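You operate a simulated robot arm through the tools that you are given. There is no shell and no other tool. Be economical: measure what you need, move in short steps, check, and stop when the job is done.

Carry out the task below with a simulated two-armed robot. There is one attempt and no reset: what you move stays moved.

Task
Pick up the slip jug with one hand, pass it to the other hand and put it on the top of the kiln-side table. Put the stubby blue post on top of the square orange pad. Lift the lid of the blue oxide bucket open. The order is free. Set down upright: slip jug, stubby blue post.

It is judged by the outcome, as a careful person would: the job done as asked, and still so three seconds after it is handed in. It fails if anything else is knocked over, pushed out of place, dropped, spilled or broken. A push-on lid holds only when it is set on centred and level and pressed home; a screw cap is set on level and turned clockwise until tight.

Robot
Two 7-joint arms with two-finger parallel grippers on one trunk, on a base that drives. Base frame: it is fixed to the floor where the robot stands at the start and does not move with it; the origin is under the middle of the robot, x ahead of it, y to its left, z up; the surface under the hand at the start is at about z = 800. Units: mm, degrees, N and s.
The left shoulder is at the start at [60, 189, 1178], the right one opposite. With the tool pointing down near the work surface each hand reaches from about 100 to 640 mm from the robot's upright axis, wherever it stands, measured 20 degrees to its own side. Places, roughly: lid of the blue oxide bucket [4500, -4600, 900]; square orange pad (7x7x5 cm) [1400, -3200, 800]; stubby blue post (4x4x8 cm) [-700, -5500, 400]; top of the kiln-side table [2600, -700, 800]. Payload 3.43 kg a hand.
Tool frame (each hand has its own): the origin (TCP) lies between the finger pads and is the grasp point; the fingertips stand 30 mm ahead of it; z points along the fingers, y is the line along which they close. The gripper opens to 94 mm. The fingers are 28 mm wide and 10 mm thick; the gripper's body (50 by 96 mm) begins 55 mm behind the TCP.
Orientation is told as [roll, pitch, yaw] about the base's x, y, z axes, in that order, counted from this pose: with the fingers straight down and closing along the base's y, the tool's x points along the base's -x, its y along +y and its z along -z.

Tools
- The arms move only by the tool send_rows. It takes "left_commands", "right_commands" or both (then of equal length, played together; a hand with none holds still); each is a list that holds one entry, the list of rows, each a list of 7 numbers: the shift along the tool's x, y, z in units of 25 mm (1.0 is 25 mm), then the turn, a rotation vector about the tool's x, y, z in units of 4 degrees (1.0 is 4 degrees), then the finger opening in mm, from 0 to 94. In form: [[[tx, ty, tz, ax, ay, az, claw], ...]]. A call has 1 to 12 rows; each row shifts and turns the commanded pose from where the row before left it, along the tool's axes as they then stand. A call with a number of a shift or a turn outside -1 to 1 is refused whole. Rows are played at 5 a second. More than 50 mm and 8.6 degrees between two rows, or a gripper value outside its range, and nothing of the call is played. Where a pose cannot be reached the arm comes as near as it can. A force on the tool above 40 N (or 10 N above the force at the start of the call, whichever is more), or a blocked arm, ends the call early, and 0.2 s more pass. The fingers move at their own pace (about 153 mm/s each) and stop on an object; they squeeze with about 21 N. The grip force told is the motor's: it shows also when the fingers shut on nothing. Time passes only in rows, and 0.2 s behind the last, so rows that do not move let the fingers close. The reply holds the time, the measured pose of the TCP, the force on the tool along the base axes, the opening and the grip force, in the units named above and with some noise, with the torque about the TCP (base axes, N m) and any sound that the robot's microphone picked up.
- Cameras (640 x 400 px; columns grow to the right, rows downward): "scene" is now at [9.4, -2.5, 1721.7]; the picture's right is [-0.04, -1.00, 0.00], its down [-0.83, 0.03, -0.56] and it looks along [0.56, -0.02, -0.83] (base axes); focal length 258 px, centre (320, 200). "left" rides on the left gripper at [76, -14, -103] in its tool frame; the picture's right is [0.18, 0.98, 0.00], its down [-0.75, 0.14, -0.64] and it looks along [-0.63, 0.12, 0.77] (tool axes); focal length 243 px, centre (320, 200). "right" rides on the right gripper at [76, 14, -102] in its tool frame; the picture's right is [-0.18, 0.98, 0.00], its down [-0.75, -0.14, -0.64] and it looks along [-0.63, -0.12, 0.77] (tool axes); focal length 243 px, centre (320, 200). There is no depth. A picture from a camera that has moved, and an enlarged one, comes with that camera's place and axes in the base frame and with its lens.
- grab_frame(camera): a new picture of that camera. It takes no simulated time.
- lift_body(by): slides the trunk up (or, below 0, down) by that many mm; the arms and the scene camera ride with it, the base frame stays. It gives what a move gives, with no picture.
- roll_base(legs): drives the robot by 1 to 6 legs, each [ahead, left, turn to the left] in mm, mm and degrees, along the robot's own axes; the way and the turn of a leg run together, so that a leg with both is an arc; at most 1500 mm and 180 degrees a leg. The arms and the cameras ride along, it lands a little off, and it stops where it bumps. It gives what a move gives.
- aim_head(pan, tilt): turns the head with the scene camera to pan (to the left, within 86 degrees either way) and tilt (down, from -29 to 69), counted from straight ahead of the robot. It gives what a move gives.
- zoom(camera, box): a new picture of the part [left, top, right, bottom] of that camera's present view, enlarged. It takes no simulated time.
- hand_in(): hands the job in; it is judged then, once.

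Work in short steps. Places have to be worked out from the pictures, the camera data and where the tool is seen: move nearer, look again, correct. Check each grasp and each placing, and mend what went wrong. You have 165 turns and 118 pictures in all, those below and enlarged ones among them. Open the grippers and draw the arms clear of the work before you hand the job in, unless the task says otherwise; then end with one line.

The tools are called as a command line: name --argument value ..., lists and objects as JSON in quotes. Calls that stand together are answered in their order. send_rows: Moves the arms, as the interface text tells. Its arguments: {"type":"object","properties":{"left_commands":{"type":"array","items":{"type":"array","items":{"type":"array","items":{"type":"number"}}}},"right_commands":{"type":"array","items":{"type":"array","items":{"type":"array","items":{"type":"number"}}}}},"required":[]} The other tools are called the same way: lift_body (by) slides the trunk up or down; roll_base (legs) drives the base; aim_head (pan, tilt) turns the head that bears the scene camera; grab_frame (camera) takes a picture; zoom (camera, box) takes an enlarged picture of a part of a camera's view; hand_in () hands the job in.

At the start:

```text
time_s: 0.0
left_position: [395.5, 118.6, 1061.2]
left_ee_rot: [0.0, 0.0, 0.0]
left_ft_force: [-0.3, -0.1, 0.2]
left_wrist_torque: [-0.02, 0.01, -0.01]
left_width: 93.8
left_grip_force: 0.1
right_position: [315.8, -148.3, 1081.9]
right_ee_rot: [0.0, -0.1, 0.1]
right_ft_force: [-0.9, 0.6, 0.1]
right_wrist_torque: [-0.02, -0.01, -0.03]
right_width: 93.8
right_grip_force: 0.0
trunk travel left (down, up): [-850.0, 140.0]
robot x, y, heading: [-1.3, -3.6, 0.1]
head pan, tilt: [-2.4, 55.9]
```

scene: 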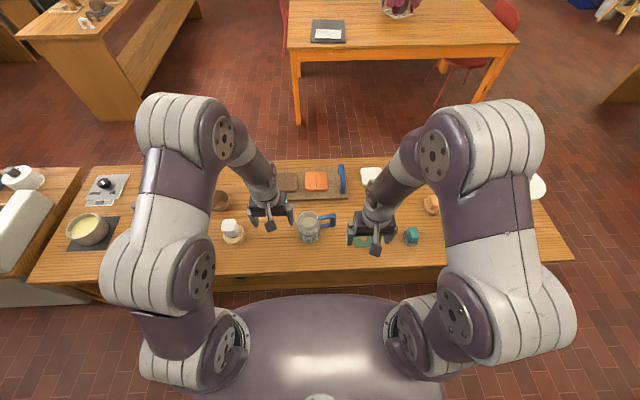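
right: 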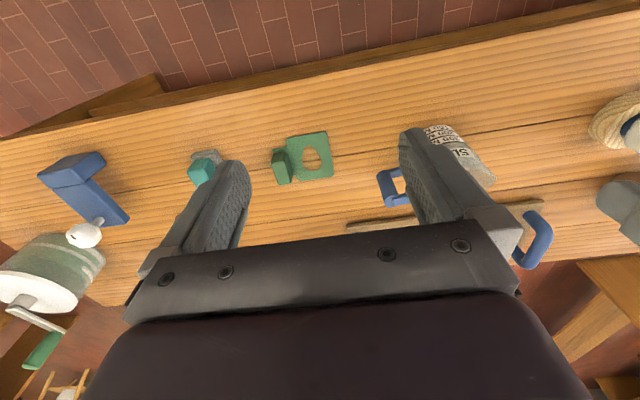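
left: 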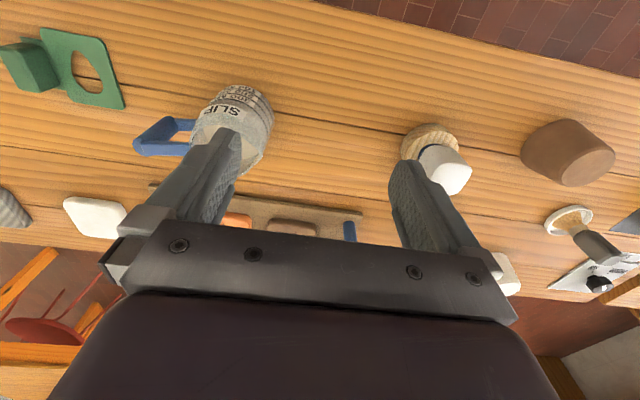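

I start with a close look at the jug in front of me.

zoom --camera "scene" --box '[220, 150, 460, 300]'

zoom --camera "left" --box '[120, 60, 300, 220]'

```text
2.67 times, centred on (340, 225) of scene
camera zoom: at [9.4, -2.5, 1721.7], right [-0.04, -1.0, 0.0], down [-0.83, 0.03, -0.56], along [0.56, -0.02, -0.83], focal length 688 px, centre (267, 133)
```

zoom: 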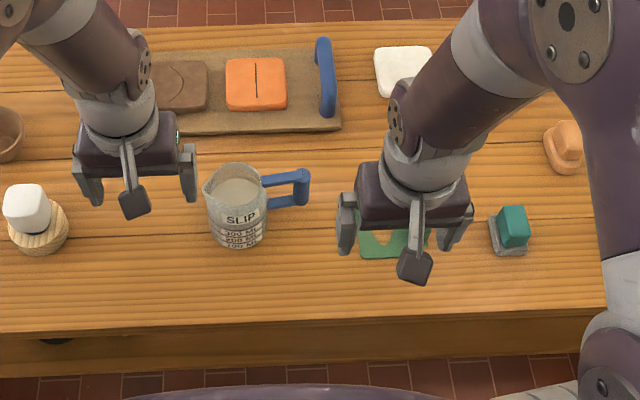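

```text
2.50 times, centred on (210, 140) of left
camera zoom: at [319.2, 103.6, 1162.9], right [-0.18, 0.98, 0.0], down [0.75, 0.14, 0.64], along [0.63, 0.12, -0.77], focal length 606 px, centre (595, 350)
```

zoom: 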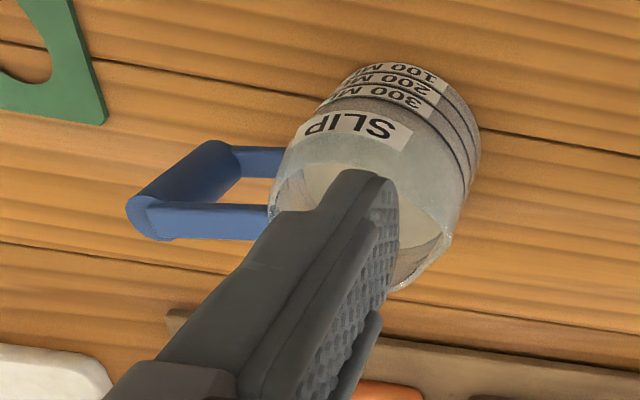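

The jug (about 80 mm wide, ~105 mm tall, holding slip, handle toward -y) is near (470, 25). I plan a right-hand top grip closing along x, then hand over to the left hand coming in low from the side. First I turn the right wrist and move the left arm clear.

send_rows --right_commands '[[[0, 0, 0, 0, 0, -1, 94], [0, 0, 0, 0, 0, -1, 94], [0, 0, 0, 0, 0, -1, 94], [0, 0, 0, 0, 0, -1, 94], [0, 0, 0, 0, 0, -1, 94], [0, 0, 0, 0, 0, -1, 94], [0, 0, 0, 0, 0, -1, 94], [0, 0, 0, 0, 0, -1, 94], [0, 0, 0, 0, 0, -1, 94], [0, 0, 0, 0, 0, -1, 94], [0, 0, 0, 0, 0, -1, 94], [0, 0, 0, 0, 0, -1, 94]]]' --left_commands '[[[0.5, 1, -0.5, 0, 0, 0, 94], [0.5, 1, -0.5, 0, 0, 0, 94], [0.5, 1, -0.5, 0, 0, 0, 94], [0.5, 1, -0.5, 0, 0, 0, 94], [0.5, 1, 0, 0, 0, 0, 94], [0.5, 1, 0, 0, 0, 0, 94], [0, 1, 0, 0, 0, 0, 94], [0, 0, 0, 0, 0, 0, 94], [0, 0, 0, 0, 0, 0, 94], [0, 0, 0, 0, 0, 0, 94], [0, 0, 0, 0, 0, 0, 94], [0, 0, 0, 0, 0, 0, 94]]]'

send_rows --right_commands '[[[0, 0, 0, 0, 0, -1, 94], [0, 0, 0, 0, 0, -1, 94], [0, 0, 0, 0, 0, -1, 94], [0, 0, 0, 0, 0, -1, 94], [0, 0, 0, 0, 0, -1, 94], [0, 0, 0, 0, 0, -1, 94], [0, 0, 0, 0, 0, -1, 94], [0, 0, 0, 0, 0, -1, 94], [0, 0, 0, 0, 0, -1, 94], [0, 0, 0, 0, 0, -1, 94], [0, 0, 0, 0, 0, -0.5, 94], [0, 0, 0, 0, 0, 0, 94]]]'

```text
time_s: 2.6
left_position: [321.8, 294.3, 1111.0]
left_ee_rot: [0.0, 0.1, 0.1]
left_ft_force: [-0.1, 0.3, -0.4]
left_wrist_torque: [0.0, -0.01, 0.02]
left_width: 94.0
left_grip_force: 0.0
right_position: [316.6, -147.3, 1080.1]
right_ee_rot: [0.0, 0.0, 48.1]
right_ft_force: [-0.7, 0.7, -0.4]
right_wrist_torque: [-0.01, 0.06, 0.01]
right_width: 94.1
right_grip_force: 0.1
trunk travel left (down, up): [-850.0, 140.0]
robot x, y, heading: [-2.8, 1.0, 0.2]
head pan, tilt: [-2.4, 55.9]
```

```text
time_s: 5.2
left_position: [321.5, 294.0, 1111.6]
left_ee_rot: [0.0, 0.0, 0.0]
left_ft_force: [-0.2, 0.3, -0.1]
left_wrist_torque: [-0.02, -0.01, -0.02]
left_width: 94.1
left_grip_force: 0.0
right_position: [316.1, -149.4, 1082.1]
right_ee_rot: [0.0, -0.1, 90.0]
right_ft_force: [0.9, -0.6, 0.6]
right_wrist_torque: [-0.01, -0.02, -0.01]
right_width: 93.7
right_grip_force: 0.1
trunk travel left (down, up): [-850.0, 140.0]
robot x, y, heading: [0.1, 1.0, 0.1]
head pan, tilt: [-2.4, 55.9]
```

The right wrist is turned as planned. Next I move it above the jug at height and look from both cameras.

send_rows --right_commands '[[[-0.87, -0.77, 0, 0, 0, 0, 94], [-0.87, -0.77, 0, 0, 0, 0, 94], [-0.87, -0.77, 0, 0, 0, 0, 94], [-0.87, -0.77, 0, 0, 0, 0, 94], [-0.87, -0.77, 0, 0, 0, 0, 94], [-0.87, -0.77, 0, 0, 0, 0, 94], [-0.87, -0.77, 0, 0, 0, 0, 94], [-0.87, -0.77, 0, 0, 0, 0, 94], [0, 0, 0, 0, 0, 0, 94]]]'

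grab_frame --camera "right"

grab_frame --camera "scene"

zoom --camera "left" --box '[0, 0, 320, 200]'

```text
time_s: 7.2
left_position: [321.4, 294.5, 1111.7]
left_ee_rot: [0.0, 0.0, 0.0]
left_ft_force: [-0.3, 0.3, -0.4]
left_wrist_torque: [-0.01, -0.01, 0.0]
left_width: 94.2
left_grip_force: 0.0
right_position: [469.0, 24.9, 1080.2]
right_ee_rot: [0.0, -0.1, 89.9]
right_ft_force: [0.0, 0.1, 0.0]
right_wrist_torque: [-0.01, -0.02, 0.01]
right_width: 94.2
right_grip_force: 0.1
trunk travel left (down, up): [-850.0, 140.0]
robot x, y, heading: [0.5, 4.0, 0.1]
head pan, tilt: [-2.4, 55.9]
```

```text
112 pictures are left
camera right: at [453.9, -50.5, 1182.1], right [-0.98, 0.18, 0.0], down [0.14, 0.75, 0.64], along [0.12, 0.63, -0.77], focal length 243 px, centre (320, 200)
```

right: 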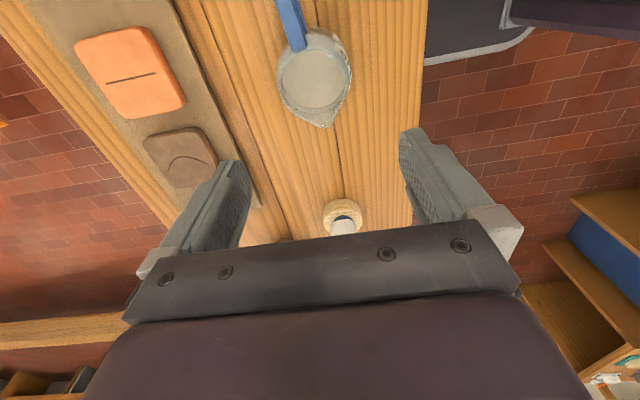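

```text
111 pictures are left
camera scene: at [8.9, -2.9, 1721.8], right [-0.04, -1.0, 0.0], down [-0.83, 0.04, -0.56], along [0.56, -0.02, -0.83], focal length 258 px, centre (320, 200)
```

scene: 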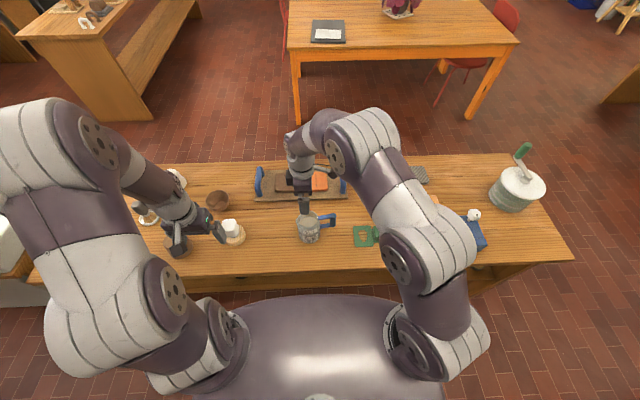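

```text
2.00 times, centred on (160, 100) of left
camera zoom: at [244.6, 278.8, 1213.3], right [-0.18, 0.98, 0.0], down [0.75, 0.14, 0.64], along [0.63, 0.12, -0.77], focal length 485 px, centre (640, 400)
```

zoom: 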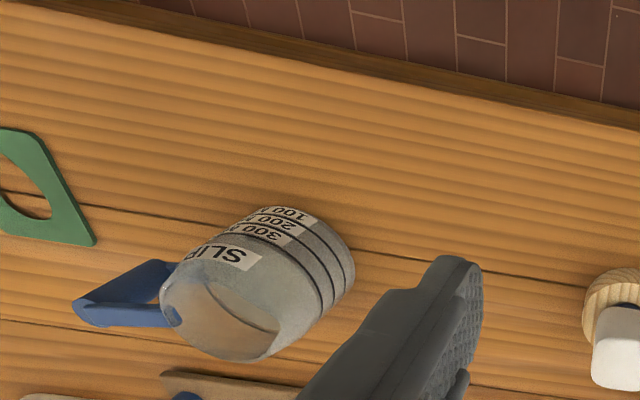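

Triangulating from the right and left cameras puts the jug axis near (472, 12) with the rim at about z 900. I go down to z≈980, shift slightly, and look again.

send_rows --right_commands '[[[0.48, -0.12, 0, 0, 0, 0, 94], [0, 0, 1, 0, 0, 0, 94], [0, 0, 1, 0, 0, 0, 94], [0, 0, 1, 0, 0, 0, 94], [0, 0, 0.8, 0, 0, 0, 94], [0, 0, 0, 0, 0, 0, 94]]]'

grab_frame --camera "right"

grab_frame --camera "left"

```text
time_s: 8.6
left_position: [320.4, 293.9, 1111.1]
left_ee_rot: [0.0, 0.2, 0.0]
left_ft_force: [0.5, 0.1, -0.2]
left_wrist_torque: [0.01, -0.02, 0.02]
left_width: 94.0
left_grip_force: 0.1
right_position: [471.3, 13.9, 986.6]
right_ee_rot: [0.0, 0.0, 90.0]
right_ft_force: [0.7, 0.7, -0.1]
right_wrist_torque: [-0.03, -0.01, -0.01]
right_width: 94.2
right_grip_force: 0.1
trunk travel left (down, up): [-850.0, 140.0]
robot x, y, heading: [1.1, 1.6, -0.2]
head pan, tilt: [-2.4, 55.9]
```

```text
109 pictures are left
camera right: at [457.0, -62.4, 1087.2], right [-0.98, 0.18, 0.0], down [0.14, 0.75, 0.64], along [0.12, 0.63, -0.77], focal length 243 px, centre (320, 200)
```

right: 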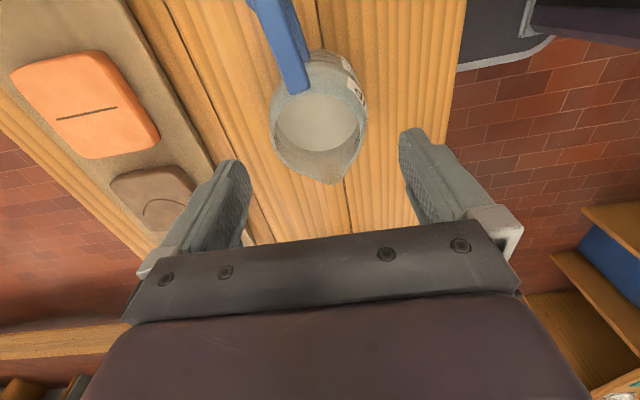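

```text
108 pictures are left
camera left: at [244.8, 279.1, 1213.1], right [-0.18, 0.98, 0.0], down [0.75, 0.14, 0.64], along [0.63, 0.12, -0.77], focal length 243 px, centre (320, 200)
```

left: 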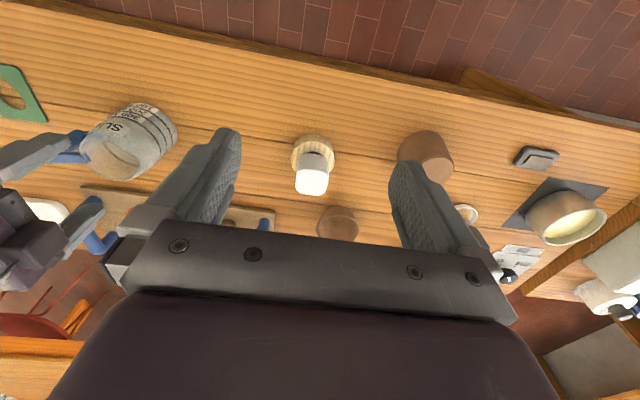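

The rim reads about 78–80 mm wide, centred near (472, 17) at z≈900. I descend around it to z≈889.

send_rows --right_commands '[[[-0.12, -0.06, 0, 0, 0, 0, 94], [0, 0, 0.9, 0, 0, 0, 94], [0, 0, 0.6, 0, 0, 0, 94], [0, 0, 0.6, 0, 0, 0, 94], [0, 0, 0.6, 0, 0, 0, 94], [0, 0, 0.6, 0, 0, 0, 94], [0, 0, 0.6, 0, 0, 0, 94], [0, 0, 0, 0, 0, 0, 94]]]'

grab_frame --camera "right"

zoom --camera "left" --box '[0, 70, 240, 220]'

```text
time_s: 10.4
left_position: [321.8, 293.9, 1110.3]
left_ee_rot: [0.0, 0.0, -0.1]
left_ft_force: [0.2, 0.0, -0.5]
left_wrist_torque: [0.02, -0.02, 0.0]
left_width: 93.9
left_grip_force: 0.0
right_position: [474.1, 16.6, 888.3]
right_ee_rot: [0.1, 0.0, 90.0]
right_ft_force: [0.7, 0.3, 0.3]
right_wrist_torque: [0.04, -0.02, 0.01]
right_width: 94.1
right_grip_force: 0.1
trunk travel left (down, up): [-850.0, 140.0]
robot x, y, heading: [-2.0, 3.3, 0.0]
head pan, tilt: [-2.4, 55.9]
```

```text
107 pictures are left
camera right: at [459.4, -59.3, 990.1], right [-0.98, 0.18, 0.0], down [0.14, 0.75, 0.64], along [0.12, 0.63, -0.77], focal length 243 px, centre (320, 200)
```

right: 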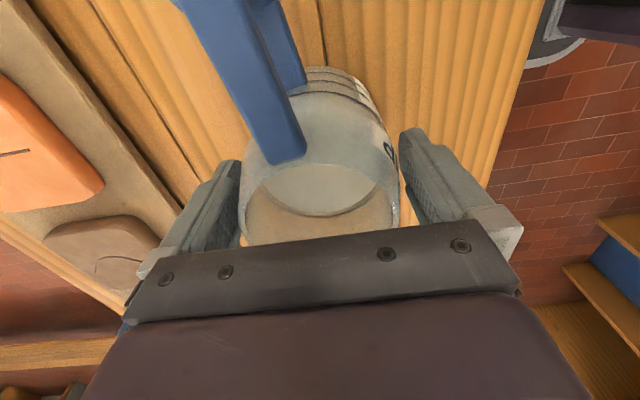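

```text
2.67 times, centred on (120, 145) of left
camera zoom: at [244.9, 279.2, 1213.1], right [-0.18, 0.98, 0.0], down [0.75, 0.14, 0.64], along [0.63, 0.12, -0.77], focal length 647 px, centre (853, 347)
```

zoom: 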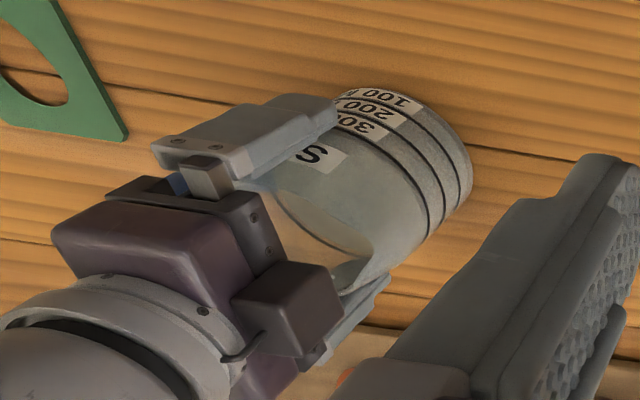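

The fingers straddle the jug. I close, then check the grip.

send_rows --right_commands '[[[0, 0, 0, 0, 0, 0, 84], [0, 0, 0, 0, 0, 0, 76], [0, 0, 0, 0, 0, 0, 60], [0, 0, 0, 0, 0, 0, 60], [0, 0, 0, 0, 0, 0, 60]]]'

```text
time_s: 11.6
left_position: [322.7, 294.0, 1110.3]
left_ee_rot: [0.0, 0.1, -0.1]
left_ft_force: [0.1, 0.6, 0.0]
left_wrist_torque: [0.02, -0.01, 0.0]
left_width: 94.0
left_grip_force: 0.0
right_position: [474.8, 16.7, 889.3]
right_ee_rot: [0.0, 0.1, 90.0]
right_ft_force: [3.5, -0.6, 3.3]
right_wrist_torque: [-0.05, -0.1, 0.14]
right_width: 76.6
right_grip_force: 21.1
trunk travel left (down, up): [-850.0, 140.0]
robot x, y, heading: [-2.7, 1.9, 0.0]
head pan, tilt: [-2.4, 55.9]
```

Gripped at 76.6 mm. I use closing command 0 for a firm hold and lift slowly.

send_rows --right_commands '[[[0, 0, 0, 0, 0, 0, 30], [0, 0, -0.2, 0, 0, 0, 30], [0, 0, -0.4, 0, 0, 0, 30], [0, 0, -0.6, 0, 0, 0, 30], [0, 0, -0.6, 0, 0, 0, 30], [0, 0, -0.6, 0, 0, 0, 30], [0, 0, -0.6, 0, 0, 0, 30], [0, 0, -0.6, 0, 0, 0, 30], [0, 0, -0.4, 0, 0, 0, 30], [0, 0, -0.2, 0, 0, 0, 30], [0, 0, 0, 0, 0, 0, 30]]]'

zoom --camera "left" --box '[0, 70, 240, 220]'

```text
time_s: 14.0
left_position: [321.0, 294.3, 1109.9]
left_ee_rot: [0.0, 0.0, 0.0]
left_ft_force: [-0.5, -0.7, -0.1]
left_wrist_torque: [-0.01, 0.0, 0.02]
left_width: 94.0
left_grip_force: 0.0
right_position: [473.4, 16.8, 993.9]
right_ee_rot: [0.0, 0.0, 90.0]
right_ft_force: [-0.2, 0.4, -7.0]
right_wrist_torque: [0.2, 0.02, 0.01]
right_width: 74.7
right_grip_force: 21.5
trunk travel left (down, up): [-850.0, 140.0]
robot x, y, heading: [-0.9, 0.2, 0.1]
head pan, tilt: [-2.4, 55.9]
```

```text
2.67 times, centred on (120, 145) of left
camera zoom: at [245.6, 279.2, 1212.9], right [-0.18, 0.98, 0.0], down [0.75, 0.14, 0.64], along [0.63, 0.12, -0.77], focal length 647 px, centre (853, 347)
```

zoom: 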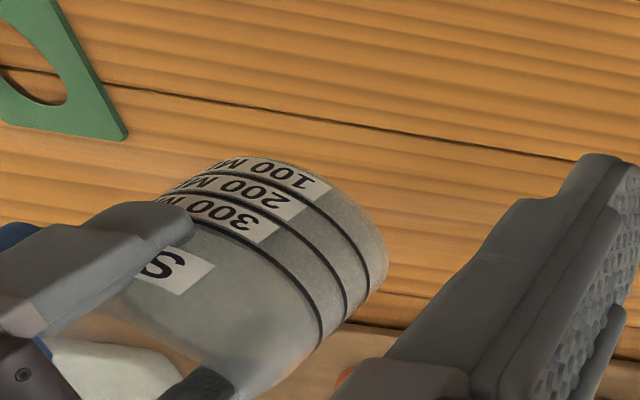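

The jug is held (≈0.7 kg). I raise it a little more, and turn the left hand toward forward-right with fingers 20° below horizontal, ready to take the jug low.

send_rows --right_commands '[[[0, 0, -0.2, 0, 0, 0, 30], [0, 0, -0.4, 0, 0, 0, 30], [0, 0, -0.5, 0, 0, 0, 30], [0, 0, -0.5, 0, 0, 0, 30], [0, 0, -0.5, 0, 0, 0, 30], [0, 0, -0.5, 0, 0, 0, 30], [0, 0, -0.3, 0, 0, 0, 30], [0, 0, -0.1, 0, 0, 0, 30], [0, 0, 0, 0, 0, 0, 30]]]' --left_commands '[[[0, 0, 0, 0.69, 0.398, -0.984, 94], [0, 0, 0, 0.69, 0.398, -0.984, 94], [0, 0, 0, 0.69, 0.398, -0.984, 94], [0, 0, 0, 0.69, 0.398, -0.984, 94], [0, 0, 0, 0.69, 0.398, -0.984, 94], [0, 0, 0, 0.69, 0.398, -0.984, 94], [0, 0, 0, 0.69, 0.398, -0.984, 94], [0, 0, 0, 0.69, 0.398, -0.984, 94], [0, 0, 0, 0.69, 0.398, -0.984, 94]]]'

send_rows --left_commands '[[[0, 0, 0, 0.69, 0.398, -0.984, 94], [0, 0, 0, 0.69, 0.398, -0.984, 94], [0, 0, 0, 0.69, 0.398, -0.984, 94], [0, 0, 0, 0.69, 0.398, -0.984, 94], [0, 0, 0, 0.69, 0.398, -0.984, 94], [0, 0, 0, 0.69, 0.398, -0.984, 94], [0, 0, 0, 0.69, 0.398, -0.984, 94], [0, 0, 0, 0.69, 0.398, -0.984, 94], [0, 0, 0, 0.69, 0.398, -0.984, 94]]]'

send_rows --left_commands '[[[0, 0, 0, 0.69, 0.398, -0.984, 94], [0, 0, 0, 0.69, 0.398, -0.984, 94], [0, 0, 0, 0.69, 0.398, -0.984, 94], [0, 0, 0, 0.69, 0.398, -0.984, 94], [0, 0, 0, 0.69, 0.398, -0.984, 94], [0, 0, 0, 0.69, 0.398, -0.984, 94], [0, 0, 0, 0.69, 0.398, -0.984, 94], [0, 0, 0, 0.69, 0.398, -0.984, 94], [0, 0, 0, 0, 0, 0, 94]]]'

grab_frame --camera "scene"

grab_frame --camera "left"

```text
time_s: 16.0
left_position: [321.9, 294.6, 1109.9]
left_ee_rot: [-19.8, 20.7, 32.6]
left_ft_force: [-0.1, 0.2, -0.8]
left_wrist_torque: [0.0, -0.02, -0.03]
left_width: 93.9
left_grip_force: 0.1
right_position: [474.1, 16.0, 1067.8]
right_ee_rot: [0.0, 0.1, 90.1]
right_ft_force: [0.0, 0.0, -6.5]
right_wrist_torque: [0.19, -0.01, 0.01]
right_width: 74.8
right_grip_force: 21.3
trunk travel left (down, up): [-850.0, 140.0]
robot x, y, heading: [1.2, 2.5, -0.1]
head pan, tilt: [-2.4, 55.9]
```

```text
time_s: 18.0
left_position: [292.7, 255.3, 1070.6]
left_ee_rot: [-26.3, 48.3, 65.1]
left_ft_force: [-0.4, -0.9, -0.2]
left_wrist_torque: [0.0, -0.01, -0.03]
left_width: 93.7
left_grip_force: 0.0
left hand out of reach, approached as far as the arm can: row 4, 5, 6, 7, 8, 9
right_position: [474.1, 17.3, 1067.8]
right_ee_rot: [0.0, 0.1, 90.1]
right_ft_force: [0.4, 0.3, -7.5]
right_wrist_torque: [0.18, 0.01, -0.01]
right_width: 74.9
right_grip_force: 21.1
trunk travel left (down, up): [-850.0, 140.0]
robot x, y, heading: [2.9, 0.3, 0.1]
head pan, tilt: [-2.4, 55.9]
```

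```text
time_s: 20.0
left_position: [239.3, 227.3, 1007.6]
left_ee_rot: [0.3, 70.0, 120.4]
left_ft_force: [0.0, -0.6, 0.0]
left_wrist_torque: [0.01, 0.02, -0.01]
left_width: 94.0
left_grip_force: 0.0
left hand out of reach, approached as far as the arm can: row 1, 2, 3, 4, 5, 6, 7, 8
right_position: [474.2, 16.7, 1067.6]
right_ee_rot: [0.0, 0.0, 90.1]
right_ft_force: [-0.6, -0.3, -7.3]
right_wrist_torque: [0.17, 0.0, 0.03]
right_width: 75.1
right_grip_force: 21.0
trunk travel left (down, up): [-850.0, 140.0]
robot x, y, heading: [-1.5, 1.8, 0.2]
head pan, tilt: [-2.4, 55.9]
```

```text
104 pictures are left
camera scene: at [10.6, -2.5, 1721.7], right [-0.04, -1.0, 0.0], down [-0.83, 0.03, -0.56], along [0.56, -0.02, -0.83], focal length 258 px, centre (320, 200)
```

scene: 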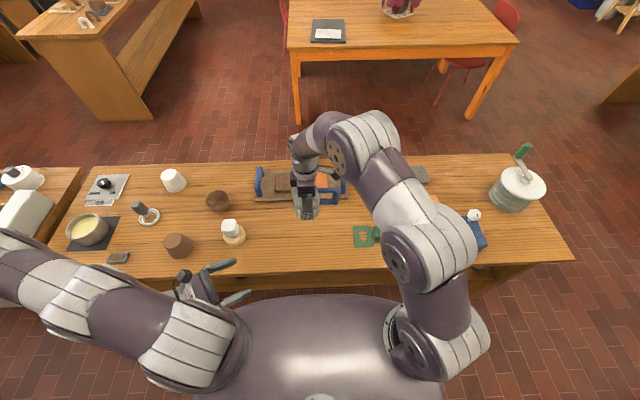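

```text
103 pictures are left
camera left: at [216.0, 294.5, 1114.0], right [-0.82, -0.55, 0.17], down [-0.56, 0.67, -0.49], along [0.15, -0.5, -0.85], focal length 243 px, centre (320, 200)
```

left: 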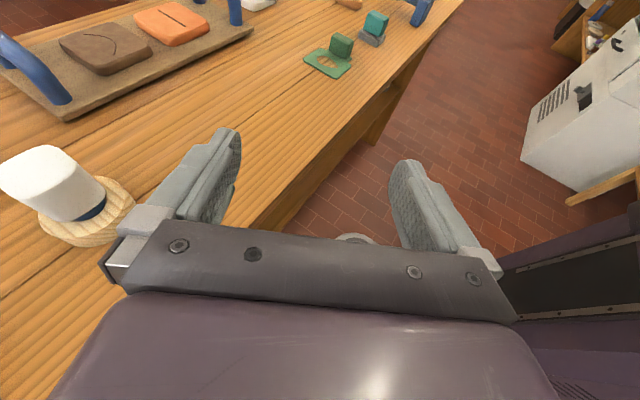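

The left hand has the wanted orientation, though its position was pulled nearer. I move it part of the way toward a pre-grasp spot, to learn where its commanded pose stands.

send_rows --left_commands '[[[0.9, -0.49, 0.4, 0, 0, 0, 94], [0.9, -0.49, 0.4, 0, 0, 0, 94], [0.5, -0.49, 0.73, 0, 0, 0, 94], [0.5, -0.49, 0.73, 0, 0, 0, 94], [0, 0, 0, 0, 0, 0, 94]]]'

```text
time_s: 21.2
left_position: [242.9, 196.0, 1020.3]
left_ee_rot: [0.1, 69.9, 120.1]
left_ft_force: [-0.2, -0.2, 0.0]
left_wrist_torque: [0.02, 0.0, -0.03]
left_width: 94.1
left_grip_force: 0.1
left hand out of reach, approached as far as the arm can: row 1, 2, 3, 4
right_position: [472.8, 16.8, 1067.8]
right_ee_rot: [-0.1, 0.0, 90.0]
right_ft_force: [0.7, -0.6, -6.1]
right_wrist_torque: [0.16, 0.02, 0.01]
right_width: 74.7
right_grip_force: 20.7
trunk travel left (down, up): [-850.0, 140.0]
robot x, y, heading: [1.2, -0.9, 0.2]
head pan, tilt: [-2.4, 55.9]
```

The arm resists in that direction. I try a lower, forward-right move, to see which way it can go.

send_rows --left_commands '[[[0.1, -0.52, 0.85, 0, 0, 0, 94], [0.1, -0.52, 0.85, 0, 0, 0, 94], [0.1, -0.52, 0.85, 0, 0, 0, 94], [0.1, -0.52, 0.85, 0, 0, 0, 94], [0, 0, 0, 0, 0, 0, 94]]]'

```text
time_s: 22.4
left_position: [244.1, 197.1, 1021.8]
left_ee_rot: [0.1, 69.9, 120.1]
left_ft_force: [-0.1, 0.0, 0.1]
left_wrist_torque: [-0.01, 0.02, -0.06]
left_width: 94.0
left_grip_force: 0.1
left hand out of reach, approached as far as the arm can: row 1, 2, 3, 4
right_position: [474.8, 16.4, 1068.4]
right_ee_rot: [0.0, -0.1, 90.0]
right_ft_force: [0.3, 0.0, -7.2]
right_wrist_torque: [0.17, 0.02, -0.01]
right_width: 74.6
right_grip_force: 20.5
trunk travel left (down, up): [-850.0, 140.0]
robot x, y, heading: [1.2, -4.4, 0.3]
head pan, tilt: [-2.4, 55.9]
```

It is stuck at a joint limit. I turn the left hand's heading back by 30° (pointing straight to -y), which should free the wrist.

send_rows --left_commands '[[[0, 0, 0, -0.88, 0, 0.32, 94], [0, 0, 0, -0.88, 0, 0.32, 94], [0, 0, 0, -0.88, 0, 0.32, 94], [0, 0, 0, -0.88, 0, 0.32, 94], [0, 0, 0, -0.88, 0, 0.32, 94], [0, 0, 0, -0.88, 0, 0.32, 94], [0, 0, 0, -0.88, 0, 0.32, 94], [0, 0, 0, -0.88, 0, 0.32, 94], [0, 0, 0, 0, 0, 0, 94]]]'

```text
time_s: 24.4
left_position: [225.3, 178.0, 1015.4]
left_ee_rot: [0.1, 69.9, 90.2]
left_ft_force: [0.4, 0.8, -0.3]
left_wrist_torque: [0.01, -0.01, 0.05]
left_width: 93.9
left_grip_force: 0.1
left hand out of reach, approached as far as the arm can: row 3, 4, 5, 6, 7, 8
right_position: [474.2, 15.9, 1067.7]
right_ee_rot: [0.0, 0.0, 90.0]
right_ft_force: [0.2, 0.3, -7.6]
right_wrist_torque: [0.18, 0.0, 0.01]
right_width: 74.8
right_grip_force: 21.6
trunk travel left (down, up): [-850.0, 140.0]
robot x, y, heading: [-2.3, 1.6, -0.1]
head pan, tilt: [-2.4, 55.9]
```

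Now I try +x motion from here.

send_rows --left_commands '[[[0, -1, 0, 0, 0, 0, 94], [0, -1, 0, 0, 0, 0, 94], [0, -1, 0, 0, 0, 0, 94], [0, -1, 0, 0, 0, 0, 94], [0, 0, 0, 0, 0, 0, 94]]]'

```text
time_s: 25.6
left_position: [235.9, 153.2, 998.1]
left_ee_rot: [0.0, 70.1, 90.2]
left_ft_force: [-0.3, 0.9, 0.2]
left_wrist_torque: [-0.04, 0.01, 0.02]
left_width: 93.9
left_grip_force: 0.0
left hand out of reach, approached as far as the arm can: row 1, 2, 3, 4
right_position: [474.5, 16.0, 1068.3]
right_ee_rot: [-0.1, 0.0, 90.1]
right_ft_force: [-0.3, -0.2, -6.6]
right_wrist_torque: [0.2, -0.04, -0.02]
right_width: 74.7
right_grip_force: 20.9
trunk travel left (down, up): [-850.0, 140.0]
robot x, y, heading: [0.3, -2.6, 0.0]
head pan, tilt: [-2.4, 55.9]
```

Still limited, so the 70° tilt is likely the trouble. I ease the tilt to ~45° and move forward while doing so.

send_rows --left_commands '[[[0, 0, 0, 0, -1, 0, 94], [0, 0, 0, 0, -1, 0, 94], [0, 0, 0, 0, -1, 0, 94], [0, 0, 0, 0, -1, 0, 94], [0, 0, 0, 0, -1, 0, 94], [0, 0, 0, 0, -1, 0, 94], [0, -1, 0, 0, 0, 0, 94], [0, -1, 0, 0, 0, 0, 94], [0, 0, 0, 0, 0, 0, 94]]]'

grab_frame --camera "scene"

```text
time_s: 27.6
left_position: [284.8, 153.5, 998.1]
left_ee_rot: [0.1, 45.9, 90.2]
left_ft_force: [0.7, -0.4, 0.2]
left_wrist_torque: [-0.02, 0.02, -0.03]
left_width: 94.0
left_grip_force: 0.0
right_position: [473.2, 15.8, 1069.1]
right_ee_rot: [0.0, 0.1, 90.0]
right_ft_force: [-0.9, -0.7, -7.2]
right_wrist_torque: [0.18, 0.01, 0.0]
right_width: 75.1
right_grip_force: 20.7
trunk travel left (down, up): [-850.0, 140.0]
robot x, y, heading: [1.9, 3.2, -0.2]
head pan, tilt: [-2.4, 55.9]
```

```text
102 pictures are left
camera scene: at [9.8, -2.1, 1721.7], right [-0.04, -1.0, 0.0], down [-0.83, 0.03, -0.56], along [0.56, -0.02, -0.83], focal length 258 px, centre (320, 200)
```

scene: 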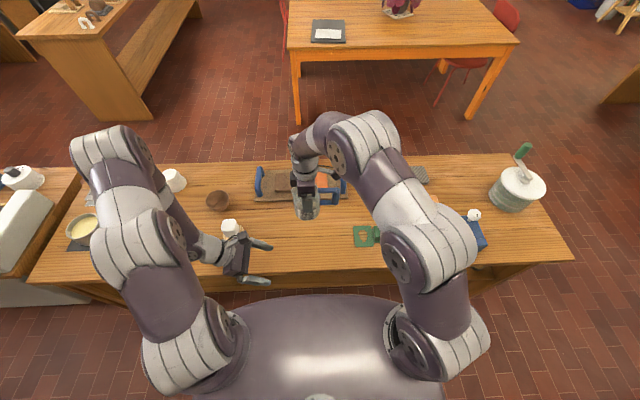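

That freed it: the elbow is in a good pose now and the moves are exact. I move the left hand across to x≈470, staying beside the jug, then raise the tilt again to ~58°.

send_rows --left_commands '[[[0, -0.9, -0.2, 0, 0, 0, 94], [0, -0.9, -0.2, 0, 0, 0, 94], [0, -0.9, -0.2, 0, 0, 0, 94], [0, -0.9, 0, 0, 0, 0, 94], [0, -0.9, 0, 0, 0, 0, 94], [0, -1, 0, 0, 0, 0, 94], [0, -1, 0, 0, 0, 0, 94], [0, -1, 0, 0, 0, 0, 94], [0, 0, 0, 0, 1, 0, 94], [0, 0, 0, 0, 1, 0, 94], [0, 0, 0, 0, 1, 0, 94], [0, 0, 0, 0, 0, 0, 94]]]'

grab_frame --camera "left"

```text
time_s: 30.2
left_position: [464.6, 157.5, 1005.3]
left_ee_rot: [-0.3, 47.7, 90.1]
left_ft_force: [-0.4, -0.5, -0.3]
left_wrist_torque: [0.02, -0.01, 0.03]
left_width: 93.8
left_grip_force: 0.1
left hand out of reach, approached as far as the arm can: row 9, 10, 11
right_position: [474.8, 16.5, 1068.1]
right_ee_rot: [0.0, 0.0, 89.9]
right_ft_force: [-0.7, -0.2, -7.5]
right_wrist_torque: [0.2, 0.01, -0.04]
right_width: 74.7
right_grip_force: 21.1
trunk travel left (down, up): [-850.0, 140.0]
robot x, y, heading: [-3.2, 2.7, -0.0]
head pan, tilt: [-2.4, 55.9]
```

```text
101 pictures are left
camera left: at [477.7, 181.2, 1129.8], right [-0.98, -0.13, 0.13], down [-0.15, 0.98, -0.13], along [-0.11, -0.14, -0.98], focal length 243 px, centre (320, 200)
```

left: 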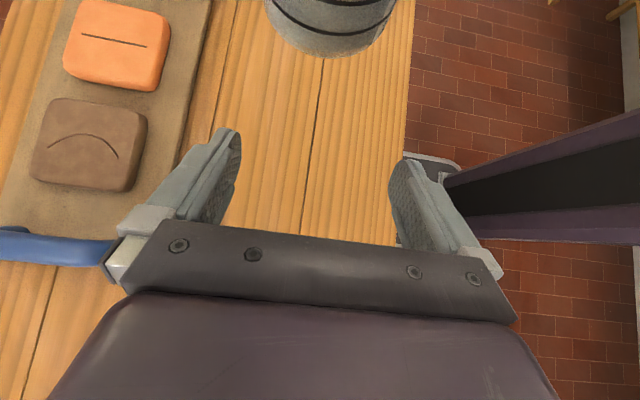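

Tilt is limited to ~48° at this low height. Raising the hand should loosen the wrist, so I lift 150 mm and try tilting more.

send_rows --left_commands '[[[0.74, 0, -0.67, 0, 0, 0, 94], [0.74, 0, -0.67, 0, 0, 0, 94], [0.74, 0, -0.67, 0, 0, 0, 94], [0.74, 0, -0.67, 0, 0, 0, 94], [0.74, 0, -0.67, 0, 0, 0, 94], [0.74, 0, -0.67, 0, 0, 0, 94], [0, 0, 0, 0, 1, 0, 94], [0, 0, 0, 0, 1, 0, 94], [0, 0, 0, 0, 1, 0, 94], [0, 0, 0, 0, 0, 0, 94]]]'

```text
time_s: 32.4
left_position: [397.8, 114.5, 1098.6]
left_ee_rot: [-0.8, 50.7, 90.1]
left_ft_force: [-0.6, -0.8, 0.1]
left_wrist_torque: [-0.02, 0.01, 0.01]
left_width: 94.3
left_grip_force: 0.0
left hand out of reach, approached as far as the arm can: row 1, 2, 3, 4, 5, 6, 7, 8, 9
right_position: [473.6, 16.2, 1068.6]
right_ee_rot: [0.0, 0.0, 90.1]
right_ft_force: [-0.2, 0.0, -8.0]
right_wrist_torque: [0.2, -0.02, 0.04]
right_width: 74.9
right_grip_force: 20.6
trunk travel left (down, up): [-850.0, 140.0]
robot x, y, heading: [-0.6, 0.1, -0.1]
head pan, tilt: [-2.4, 55.9]
```

Raising doesn't help. Better plan: let the left hand point forward and slightly right (yaw −30, tilted up), which is natural for it, and turn the jug with the right hand instead. I retract the left hand and start re-orienting it.

send_rows --left_commands '[[[-0.84, 0.54, -0.42, 0, 0, 0, 94], [-0.84, 0.54, -0.42, 0, 0, 0, 94], [-0.84, 0.54, -0.42, 0, 0, 0, 94], [-0.84, 0.54, -0.42, 0, 0, 0, 94], [-0.84, 0.54, -0.42, 0, 0, 0, 94], [0, 0, 0, 0.085, -0.461, 0.972, 94], [0, 0, 0, 0.085, -0.461, 0.972, 94], [0, 0, 0, 0.085, -0.461, 0.972, 94], [0, 0, 0, 0.085, -0.461, 0.972, 94], [0, 0, 0, 0.085, -0.461, 0.972, 94], [0, 0, 0, 0.085, -0.461, 0.972, 94], [0, 0, 0, 0.085, -0.461, 0.972, 94]]]'

send_rows --left_commands '[[[0, 0, 0, 0.085, -0.461, 0.972, 94], [0, 0, 0, 0.085, -0.461, 0.972, 94], [0, 0, 0, 0.085, -0.461, 0.972, 94], [0, 0, 0, 0.085, -0.461, 0.972, 94], [0, 0, 0, 0.085, -0.461, 0.972, 94], [0, 0, 0, 0.085, -0.461, 0.972, 94], [0, 0, 0, 0.085, -0.461, 0.972, 94], [0, 0, 0, 0.085, -0.461, 0.972, 94], [0, 0, 0, 0.085, -0.461, 0.972, 94], [0, 0, 0, 0.085, -0.461, 0.972, 94], [0, 0, 0, 0.085, -0.461, 0.972, 94], [0, 0, 0, 0.085, -0.461, 0.972, 94]]]' --right_commands '[[[0, 0, 0, 0, 0, -0.5, 30], [0, 0, 0, 0, 0, -1, 30], [0, 0, 0, 0, 0, -1, 30], [0, 0, 0, 0, 0, -1, 30], [0, 0, 0, 0, 0, -1, 30], [0, 0, 0, 0, 0, -1, 30], [0, 0, 0, 0, 0, -1, 30], [0, 0, 0, 0, 0, -1, 30], [0, 0, 0, 0, 0, -1, 30], [0, 0, 0, 0, 0, -1, 30], [0, 0, 0, 0, 0, -1, 30], [0, 0, 0, 0, 0, -0.5, 30]]]'

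send_rows --left_commands '[[[0, 0, 0, 0.085, -0.461, 0.972, 94], [0, 0, 0, 0.085, -0.461, 0.972, 94], [0, 0, 0, 0.085, -0.461, 0.972, 94], [0, 0, 0, 0.085, -0.461, 0.972, 94], [0, 0, 0, 0.085, -0.461, 0.972, 94], [0, 0, 0, 0.085, -0.461, 0.972, 94], [0, 0, 0, 0.085, -0.461, 0.972, 94], [0, 0, 0, 0.085, -0.461, 0.972, 94], [0, 0, 0, 0.085, -0.461, 0.972, 94], [0, 0, 0, 0.085, -0.461, 0.972, 94], [0, 0, 0, 0.085, -0.461, 0.972, 94], [0, 0, 0, 0.085, -0.461, 0.972, 94]]]'

grab_frame --camera "scene"

```text
time_s: 35.0
left_position: [328.2, 220.8, 1051.5]
left_ee_rot: [-24.6, 31.5, 58.7]
left_ft_force: [-0.4, 0.3, -0.5]
left_wrist_torque: [0.02, 0.01, 0.03]
left_width: 94.0
left_grip_force: 0.0
right_position: [474.7, 15.5, 1068.5]
right_ee_rot: [0.0, 0.0, 90.0]
right_ft_force: [-0.3, 0.0, -6.9]
right_wrist_torque: [0.2, 0.01, 0.01]
right_width: 74.8
right_grip_force: 21.1
trunk travel left (down, up): [-850.0, 140.0]
robot x, y, heading: [1.6, 0.2, -0.1]
head pan, tilt: [-2.4, 55.9]
```

```text
time_s: 37.6
left_position: [328.6, 218.8, 1050.4]
left_ee_rot: [-34.5, -11.8, 29.1]
left_ft_force: [-0.2, -0.3, -0.1]
left_wrist_torque: [-0.02, -0.01, -0.03]
left_width: 94.1
left_grip_force: 0.0
right_position: [474.8, 15.7, 1068.4]
right_ee_rot: [0.1, 0.0, 134.0]
right_ft_force: [0.2, -0.7, -6.2]
right_wrist_torque: [0.12, 0.13, 0.0]
right_width: 74.7
right_grip_force: 20.7
trunk travel left (down, up): [-850.0, 140.0]
robot x, y, heading: [-0.0, -1.1, -0.1]
head pan, tilt: [-2.4, 55.9]
```

```text
time_s: 40.2
left_position: [328.2, 220.5, 1050.7]
left_ee_rot: [-16.2, -53.6, -9.1]
left_ft_force: [0.3, 0.2, 1.1]
left_wrist_torque: [-0.01, -0.01, 0.02]
left_width: 93.9
left_grip_force: 0.1
right_position: [474.1, 17.4, 1068.3]
right_ee_rot: [0.0, -0.1, 134.0]
right_ft_force: [0.5, -0.3, -6.9]
right_wrist_torque: [0.11, 0.13, -0.02]
right_width: 75.0
right_grip_force: 20.8
trunk travel left (down, up): [-850.0, 140.0]
robot x, y, heading: [0.6, -1.2, -0.4]
head pan, tilt: [-2.4, 55.9]
```

```text
100 pictures are left
camera scene: at [10.3, -2.3, 1721.7], right [-0.04, -1.0, 0.0], down [-0.83, 0.03, -0.56], along [0.56, -0.02, -0.83], focal length 258 px, centre (320, 200)
```

scene: 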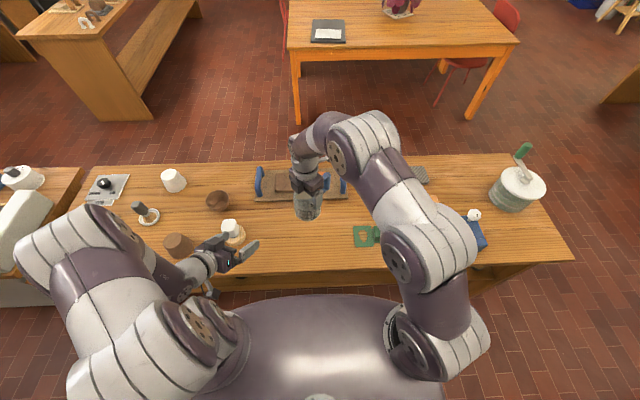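

Both hands take these poses well. I finish the left turn, turn the jug 12° more, and go to a pre-grasp 100 mm short of the jug.

send_rows --left_commands '[[[0, 0, 0, 0.085, -0.461, 0.972, 94], [0, 0, 0, 0.085, -0.461, 0.972, 94], [0, 0, 0, 0.085, -0.461, 0.972, 94], [-0.6, -0.82, 0.82, 0, 0, 0, 94], [-0.6, -0.82, 0.82, 0, 0, 0, 94], [-0.6, -0.82, 0.82, 0, 0, 0, 94], [-0.6, -0.82, 0.82, 0, 0, 0, 94], [-0.6, -0.82, 0.82, 0, 0, 0, 94], [0, 0, 0, 0, 0, 0, 94]]]' --right_commands '[[[0, 0, 0, 0, 0, -0.5, 30], [0, 0, 0, 0, 0, -1, 30], [0, 0, 0, 0, 0, -1, 30], [0, 0, 0, 0, 0, -0.5, 30], [0, 0, 0, 0, 0, 0, 30], [0, 0, 0, 0, 0, 0, 30], [0, 0, 0, 0, 0, 0, 30], [0, 0, 0, 0, 0, 0, 30], [0, 0, 0, 0, 0, 0, 30]]]'

grab_frame --camera "left"

zoom --camera "scene" --box '[200, 130, 400, 255]'

```text
time_s: 42.2
left_position: [417.1, 74.6, 1062.6]
left_ee_rot: [-1.5, -57.6, -28.2]
left_ft_force: [0.0, 0.3, -0.5]
left_wrist_torque: [0.01, 0.0, -0.03]
left_width: 94.0
left_grip_force: 0.1
left hand out of reach, approached as far as the arm can: row 1, 2, 3, 4, 5
right_position: [474.8, 16.1, 1066.9]
right_ee_rot: [0.0, 0.0, 145.9]
right_ft_force: [-0.3, 0.8, -7.1]
right_wrist_torque: [0.09, 0.17, 0.01]
right_width: 74.8
right_grip_force: 20.9
trunk travel left (down, up): [-850.0, 140.0]
robot x, y, heading: [0.9, -0.4, 0.1]
head pan, tilt: [-2.4, 55.9]
```

```text
99 pictures are left
camera left: at [299.6, 123.5, 1053.0], right [0.4, 0.9, -0.17], down [-0.05, 0.2, 0.98], along [0.92, -0.38, 0.12], focal length 243 px, centre (320, 200)
```

left: 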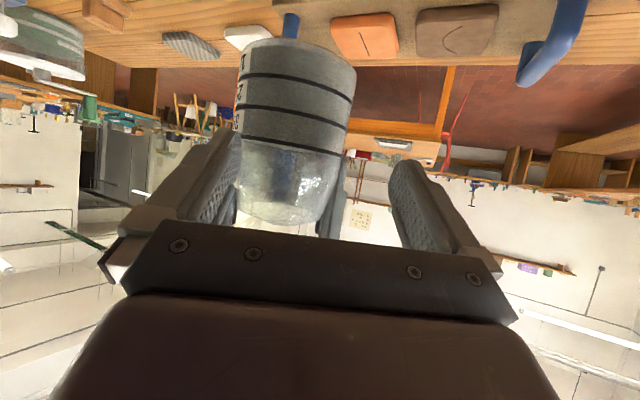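

```text
3.20 times, centred on (300, 192) of scene
camera zoom: at [10.2, -1.8, 1721.7], right [-0.04, -1.0, 0.0], down [-0.83, 0.03, -0.56], along [0.56, -0.02, -0.83], focal length 825 px, centre (384, 224)
```

zoom: 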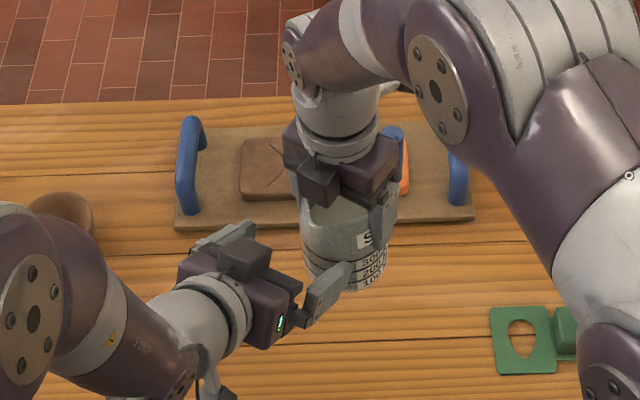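

The left hand sees the jug well. The jug axis is ~78 mm ahead and 25 mm to the side. I shift sideways and advance most of the way, then look.

send_rows --left_commands '[[[0.2, -0.5, 0, 0, 0, 0, 94], [0.12, -0.5, 0, 0, 0, 0, 94], [0, 0, 0.5, 0, 0, 0, 94], [0, 0, 0.5, 0, 0, 0, 94], [0, 0, 0.5, 0, 0, 0, 94], [0, 0, 0, 0, 0, 0, 94]]]'

grab_frame --camera "left"

```text
time_s: 43.4
left_position: [441.1, 47.2, 1049.7]
left_ee_rot: [-2.0, -57.7, -28.0]
left_ft_force: [-3.5, 1.8, 1.1]
left_wrist_torque: [-0.03, -0.01, -0.17]
left_width: 94.0
left_grip_force: 0.1
left hand out of reach, approached as far as the arm can: row 1, 2
right_position: [476.9, 13.6, 1066.6]
right_ee_rot: [0.0, 0.4, 146.3]
right_ft_force: [3.7, -1.2, -7.5]
right_wrist_torque: [0.08, 0.1, 0.12]
right_width: 75.1
right_grip_force: 21.1
trunk travel left (down, up): [-850.0, 140.0]
robot x, y, heading: [-0.6, -1.1, -0.1]
head pan, tilt: [-2.4, 55.9]
stopped in row 5 (right hand): the force on the tool passed its limit at 70 N (the readings are from after the stop); the commanded pose is now the measured one
```

```text
97 pictures are left
camera left: at [322.2, 97.9, 1039.9], right [0.4, 0.9, -0.18], down [-0.04, 0.21, 0.98], along [0.91, -0.38, 0.12], focal length 243 px, centre (320, 200)
```

left: 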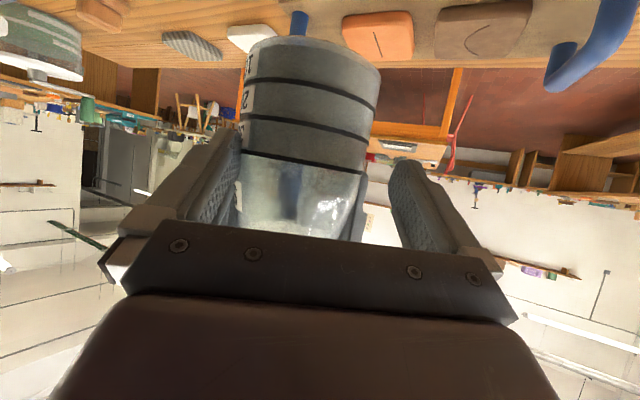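

The left finger touched since the sideways shift came short by ~13 mm. I back off 25 mm and move the jug sideways with the right hand instead.

send_rows --left_commands '[[[0, 0, -0.5, 0, 0, 0, 94], [0, 0, -0.5, 0, 0, 0, 94], [0, 0, 0, 0, 0, 0, 94], [0, 0, 0, 0, 0, 0, 94], [0, 0, 0, 0, 0, 0, 94]]]' --right_commands '[[[0, 0, 0, 0, 0, 0, 30], [0, 0, 0, 0, 0, 0, 30], [-0.03, -0.25, 0, 0, 0, 0, 30], [-0.03, -0.25, 0, 0, 0, 0, 30], [0, 0, 0, 0, 0, 0, 30]]]'

grab_frame --camera "left"

zoom --camera "right" --box '[160, 80, 480, 280]'

```text
time_s: 44.5
left_position: [420.7, 58.3, 1064.1]
left_ee_rot: [-2.1, -57.9, -28.0]
left_ft_force: [-0.1, 0.3, 0.2]
left_wrist_torque: [0.0, 0.01, -0.02]
left_width: 94.1
left_grip_force: 0.0
right_position: [481.6, 25.4, 1066.5]
right_ee_rot: [0.0, 0.4, 146.3]
right_ft_force: [-0.5, 0.4, -6.8]
right_wrist_torque: [0.09, 0.16, 0.01]
right_width: 74.7
right_grip_force: 20.9
trunk travel left (down, up): [-850.0, 140.0]
robot x, y, heading: [1.6, 0.0, -0.0]
head pan, tilt: [-2.4, 55.9]
```

```text
96 pictures are left
camera left: at [303.7, 108.9, 1053.7], right [0.4, 0.9, -0.17], down [-0.04, 0.21, 0.98], along [0.92, -0.38, 0.12], focal length 243 px, centre (320, 200)
```

left: 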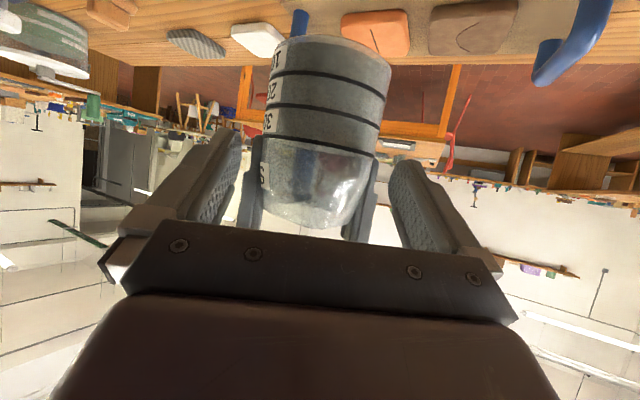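

```text
2.00 times, centred on (320, 180) of right
camera zoom: at [536.6, -28.6, 1168.1], right [-0.7, -0.72, 0.0], down [-0.55, 0.54, 0.64], along [-0.45, 0.45, -0.77], focal length 485 px, centre (320, 240)
```

zoom: 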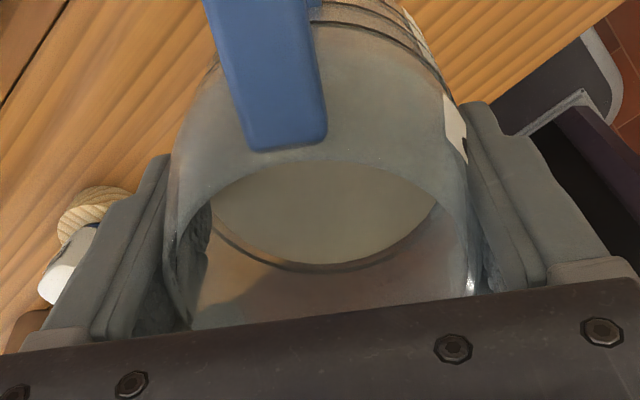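

Laterally aligned now. I raise the jug 18 mm with the right hand so the left fingers pass below the right fingertips, then advance the left in small steps.

send_rows --right_commands '[[[0, 0, -0.3, 0, 0, 0, 30], [0, 0, -0.42, 0, 0, 0, 30], [0, 0, 0, 0, 0, 0, 30], [0, 0, 0, 0, 0, 0, 30], [0, 0, 0, 0, 0, 0, 30], [0, 0, 0, 0, 0, 0, 30]]]' --left_commands '[[[0, 0, 0, 0, 0, 0, 94], [0, 0, 0, 0, 0, 0, 94], [0, 0, 0.4, 0, 0, 0, 94], [0, 0, 0.4, 0, 0, 0, 94], [0, 0, 0.4, 0, 0, 0, 94], [0, 0, 0, 0, 0, 0, 94]]]'

grab_frame --camera "left"

```text
time_s: 46.0
left_position: [443.1, 46.0, 1047.3]
left_ee_rot: [-2.2, -57.8, -28.1]
left_ft_force: [0.3, 0.2, -0.4]
left_wrist_torque: [0.0, -0.01, -0.01]
left_width: 93.8
left_grip_force: 0.0
right_position: [483.0, 25.7, 1085.3]
right_ee_rot: [0.1, 0.5, 146.2]
right_ft_force: [0.3, -0.3, -7.1]
right_wrist_torque: [0.05, 0.15, -0.01]
right_width: 74.9
right_grip_force: 20.7
trunk travel left (down, up): [-850.0, 140.0]
robot x, y, heading: [-0.4, 3.4, 0.2]
head pan, tilt: [-2.4, 55.9]
```

```text
94 pictures are left
camera left: at [325.6, 96.2, 1037.9], right [0.4, 0.9, -0.18], down [-0.04, 0.21, 0.98], along [0.92, -0.38, 0.12], focal length 243 px, centre (320, 200)
```

left: 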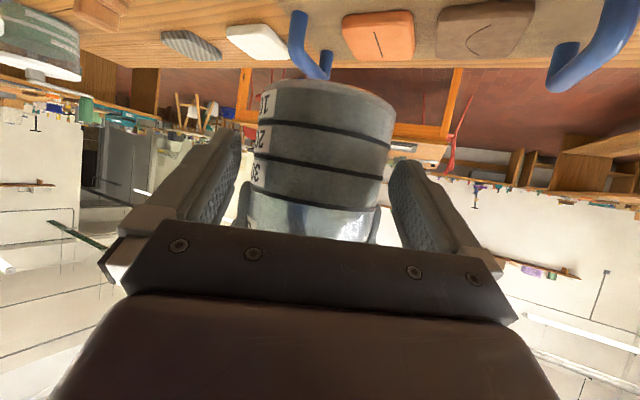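

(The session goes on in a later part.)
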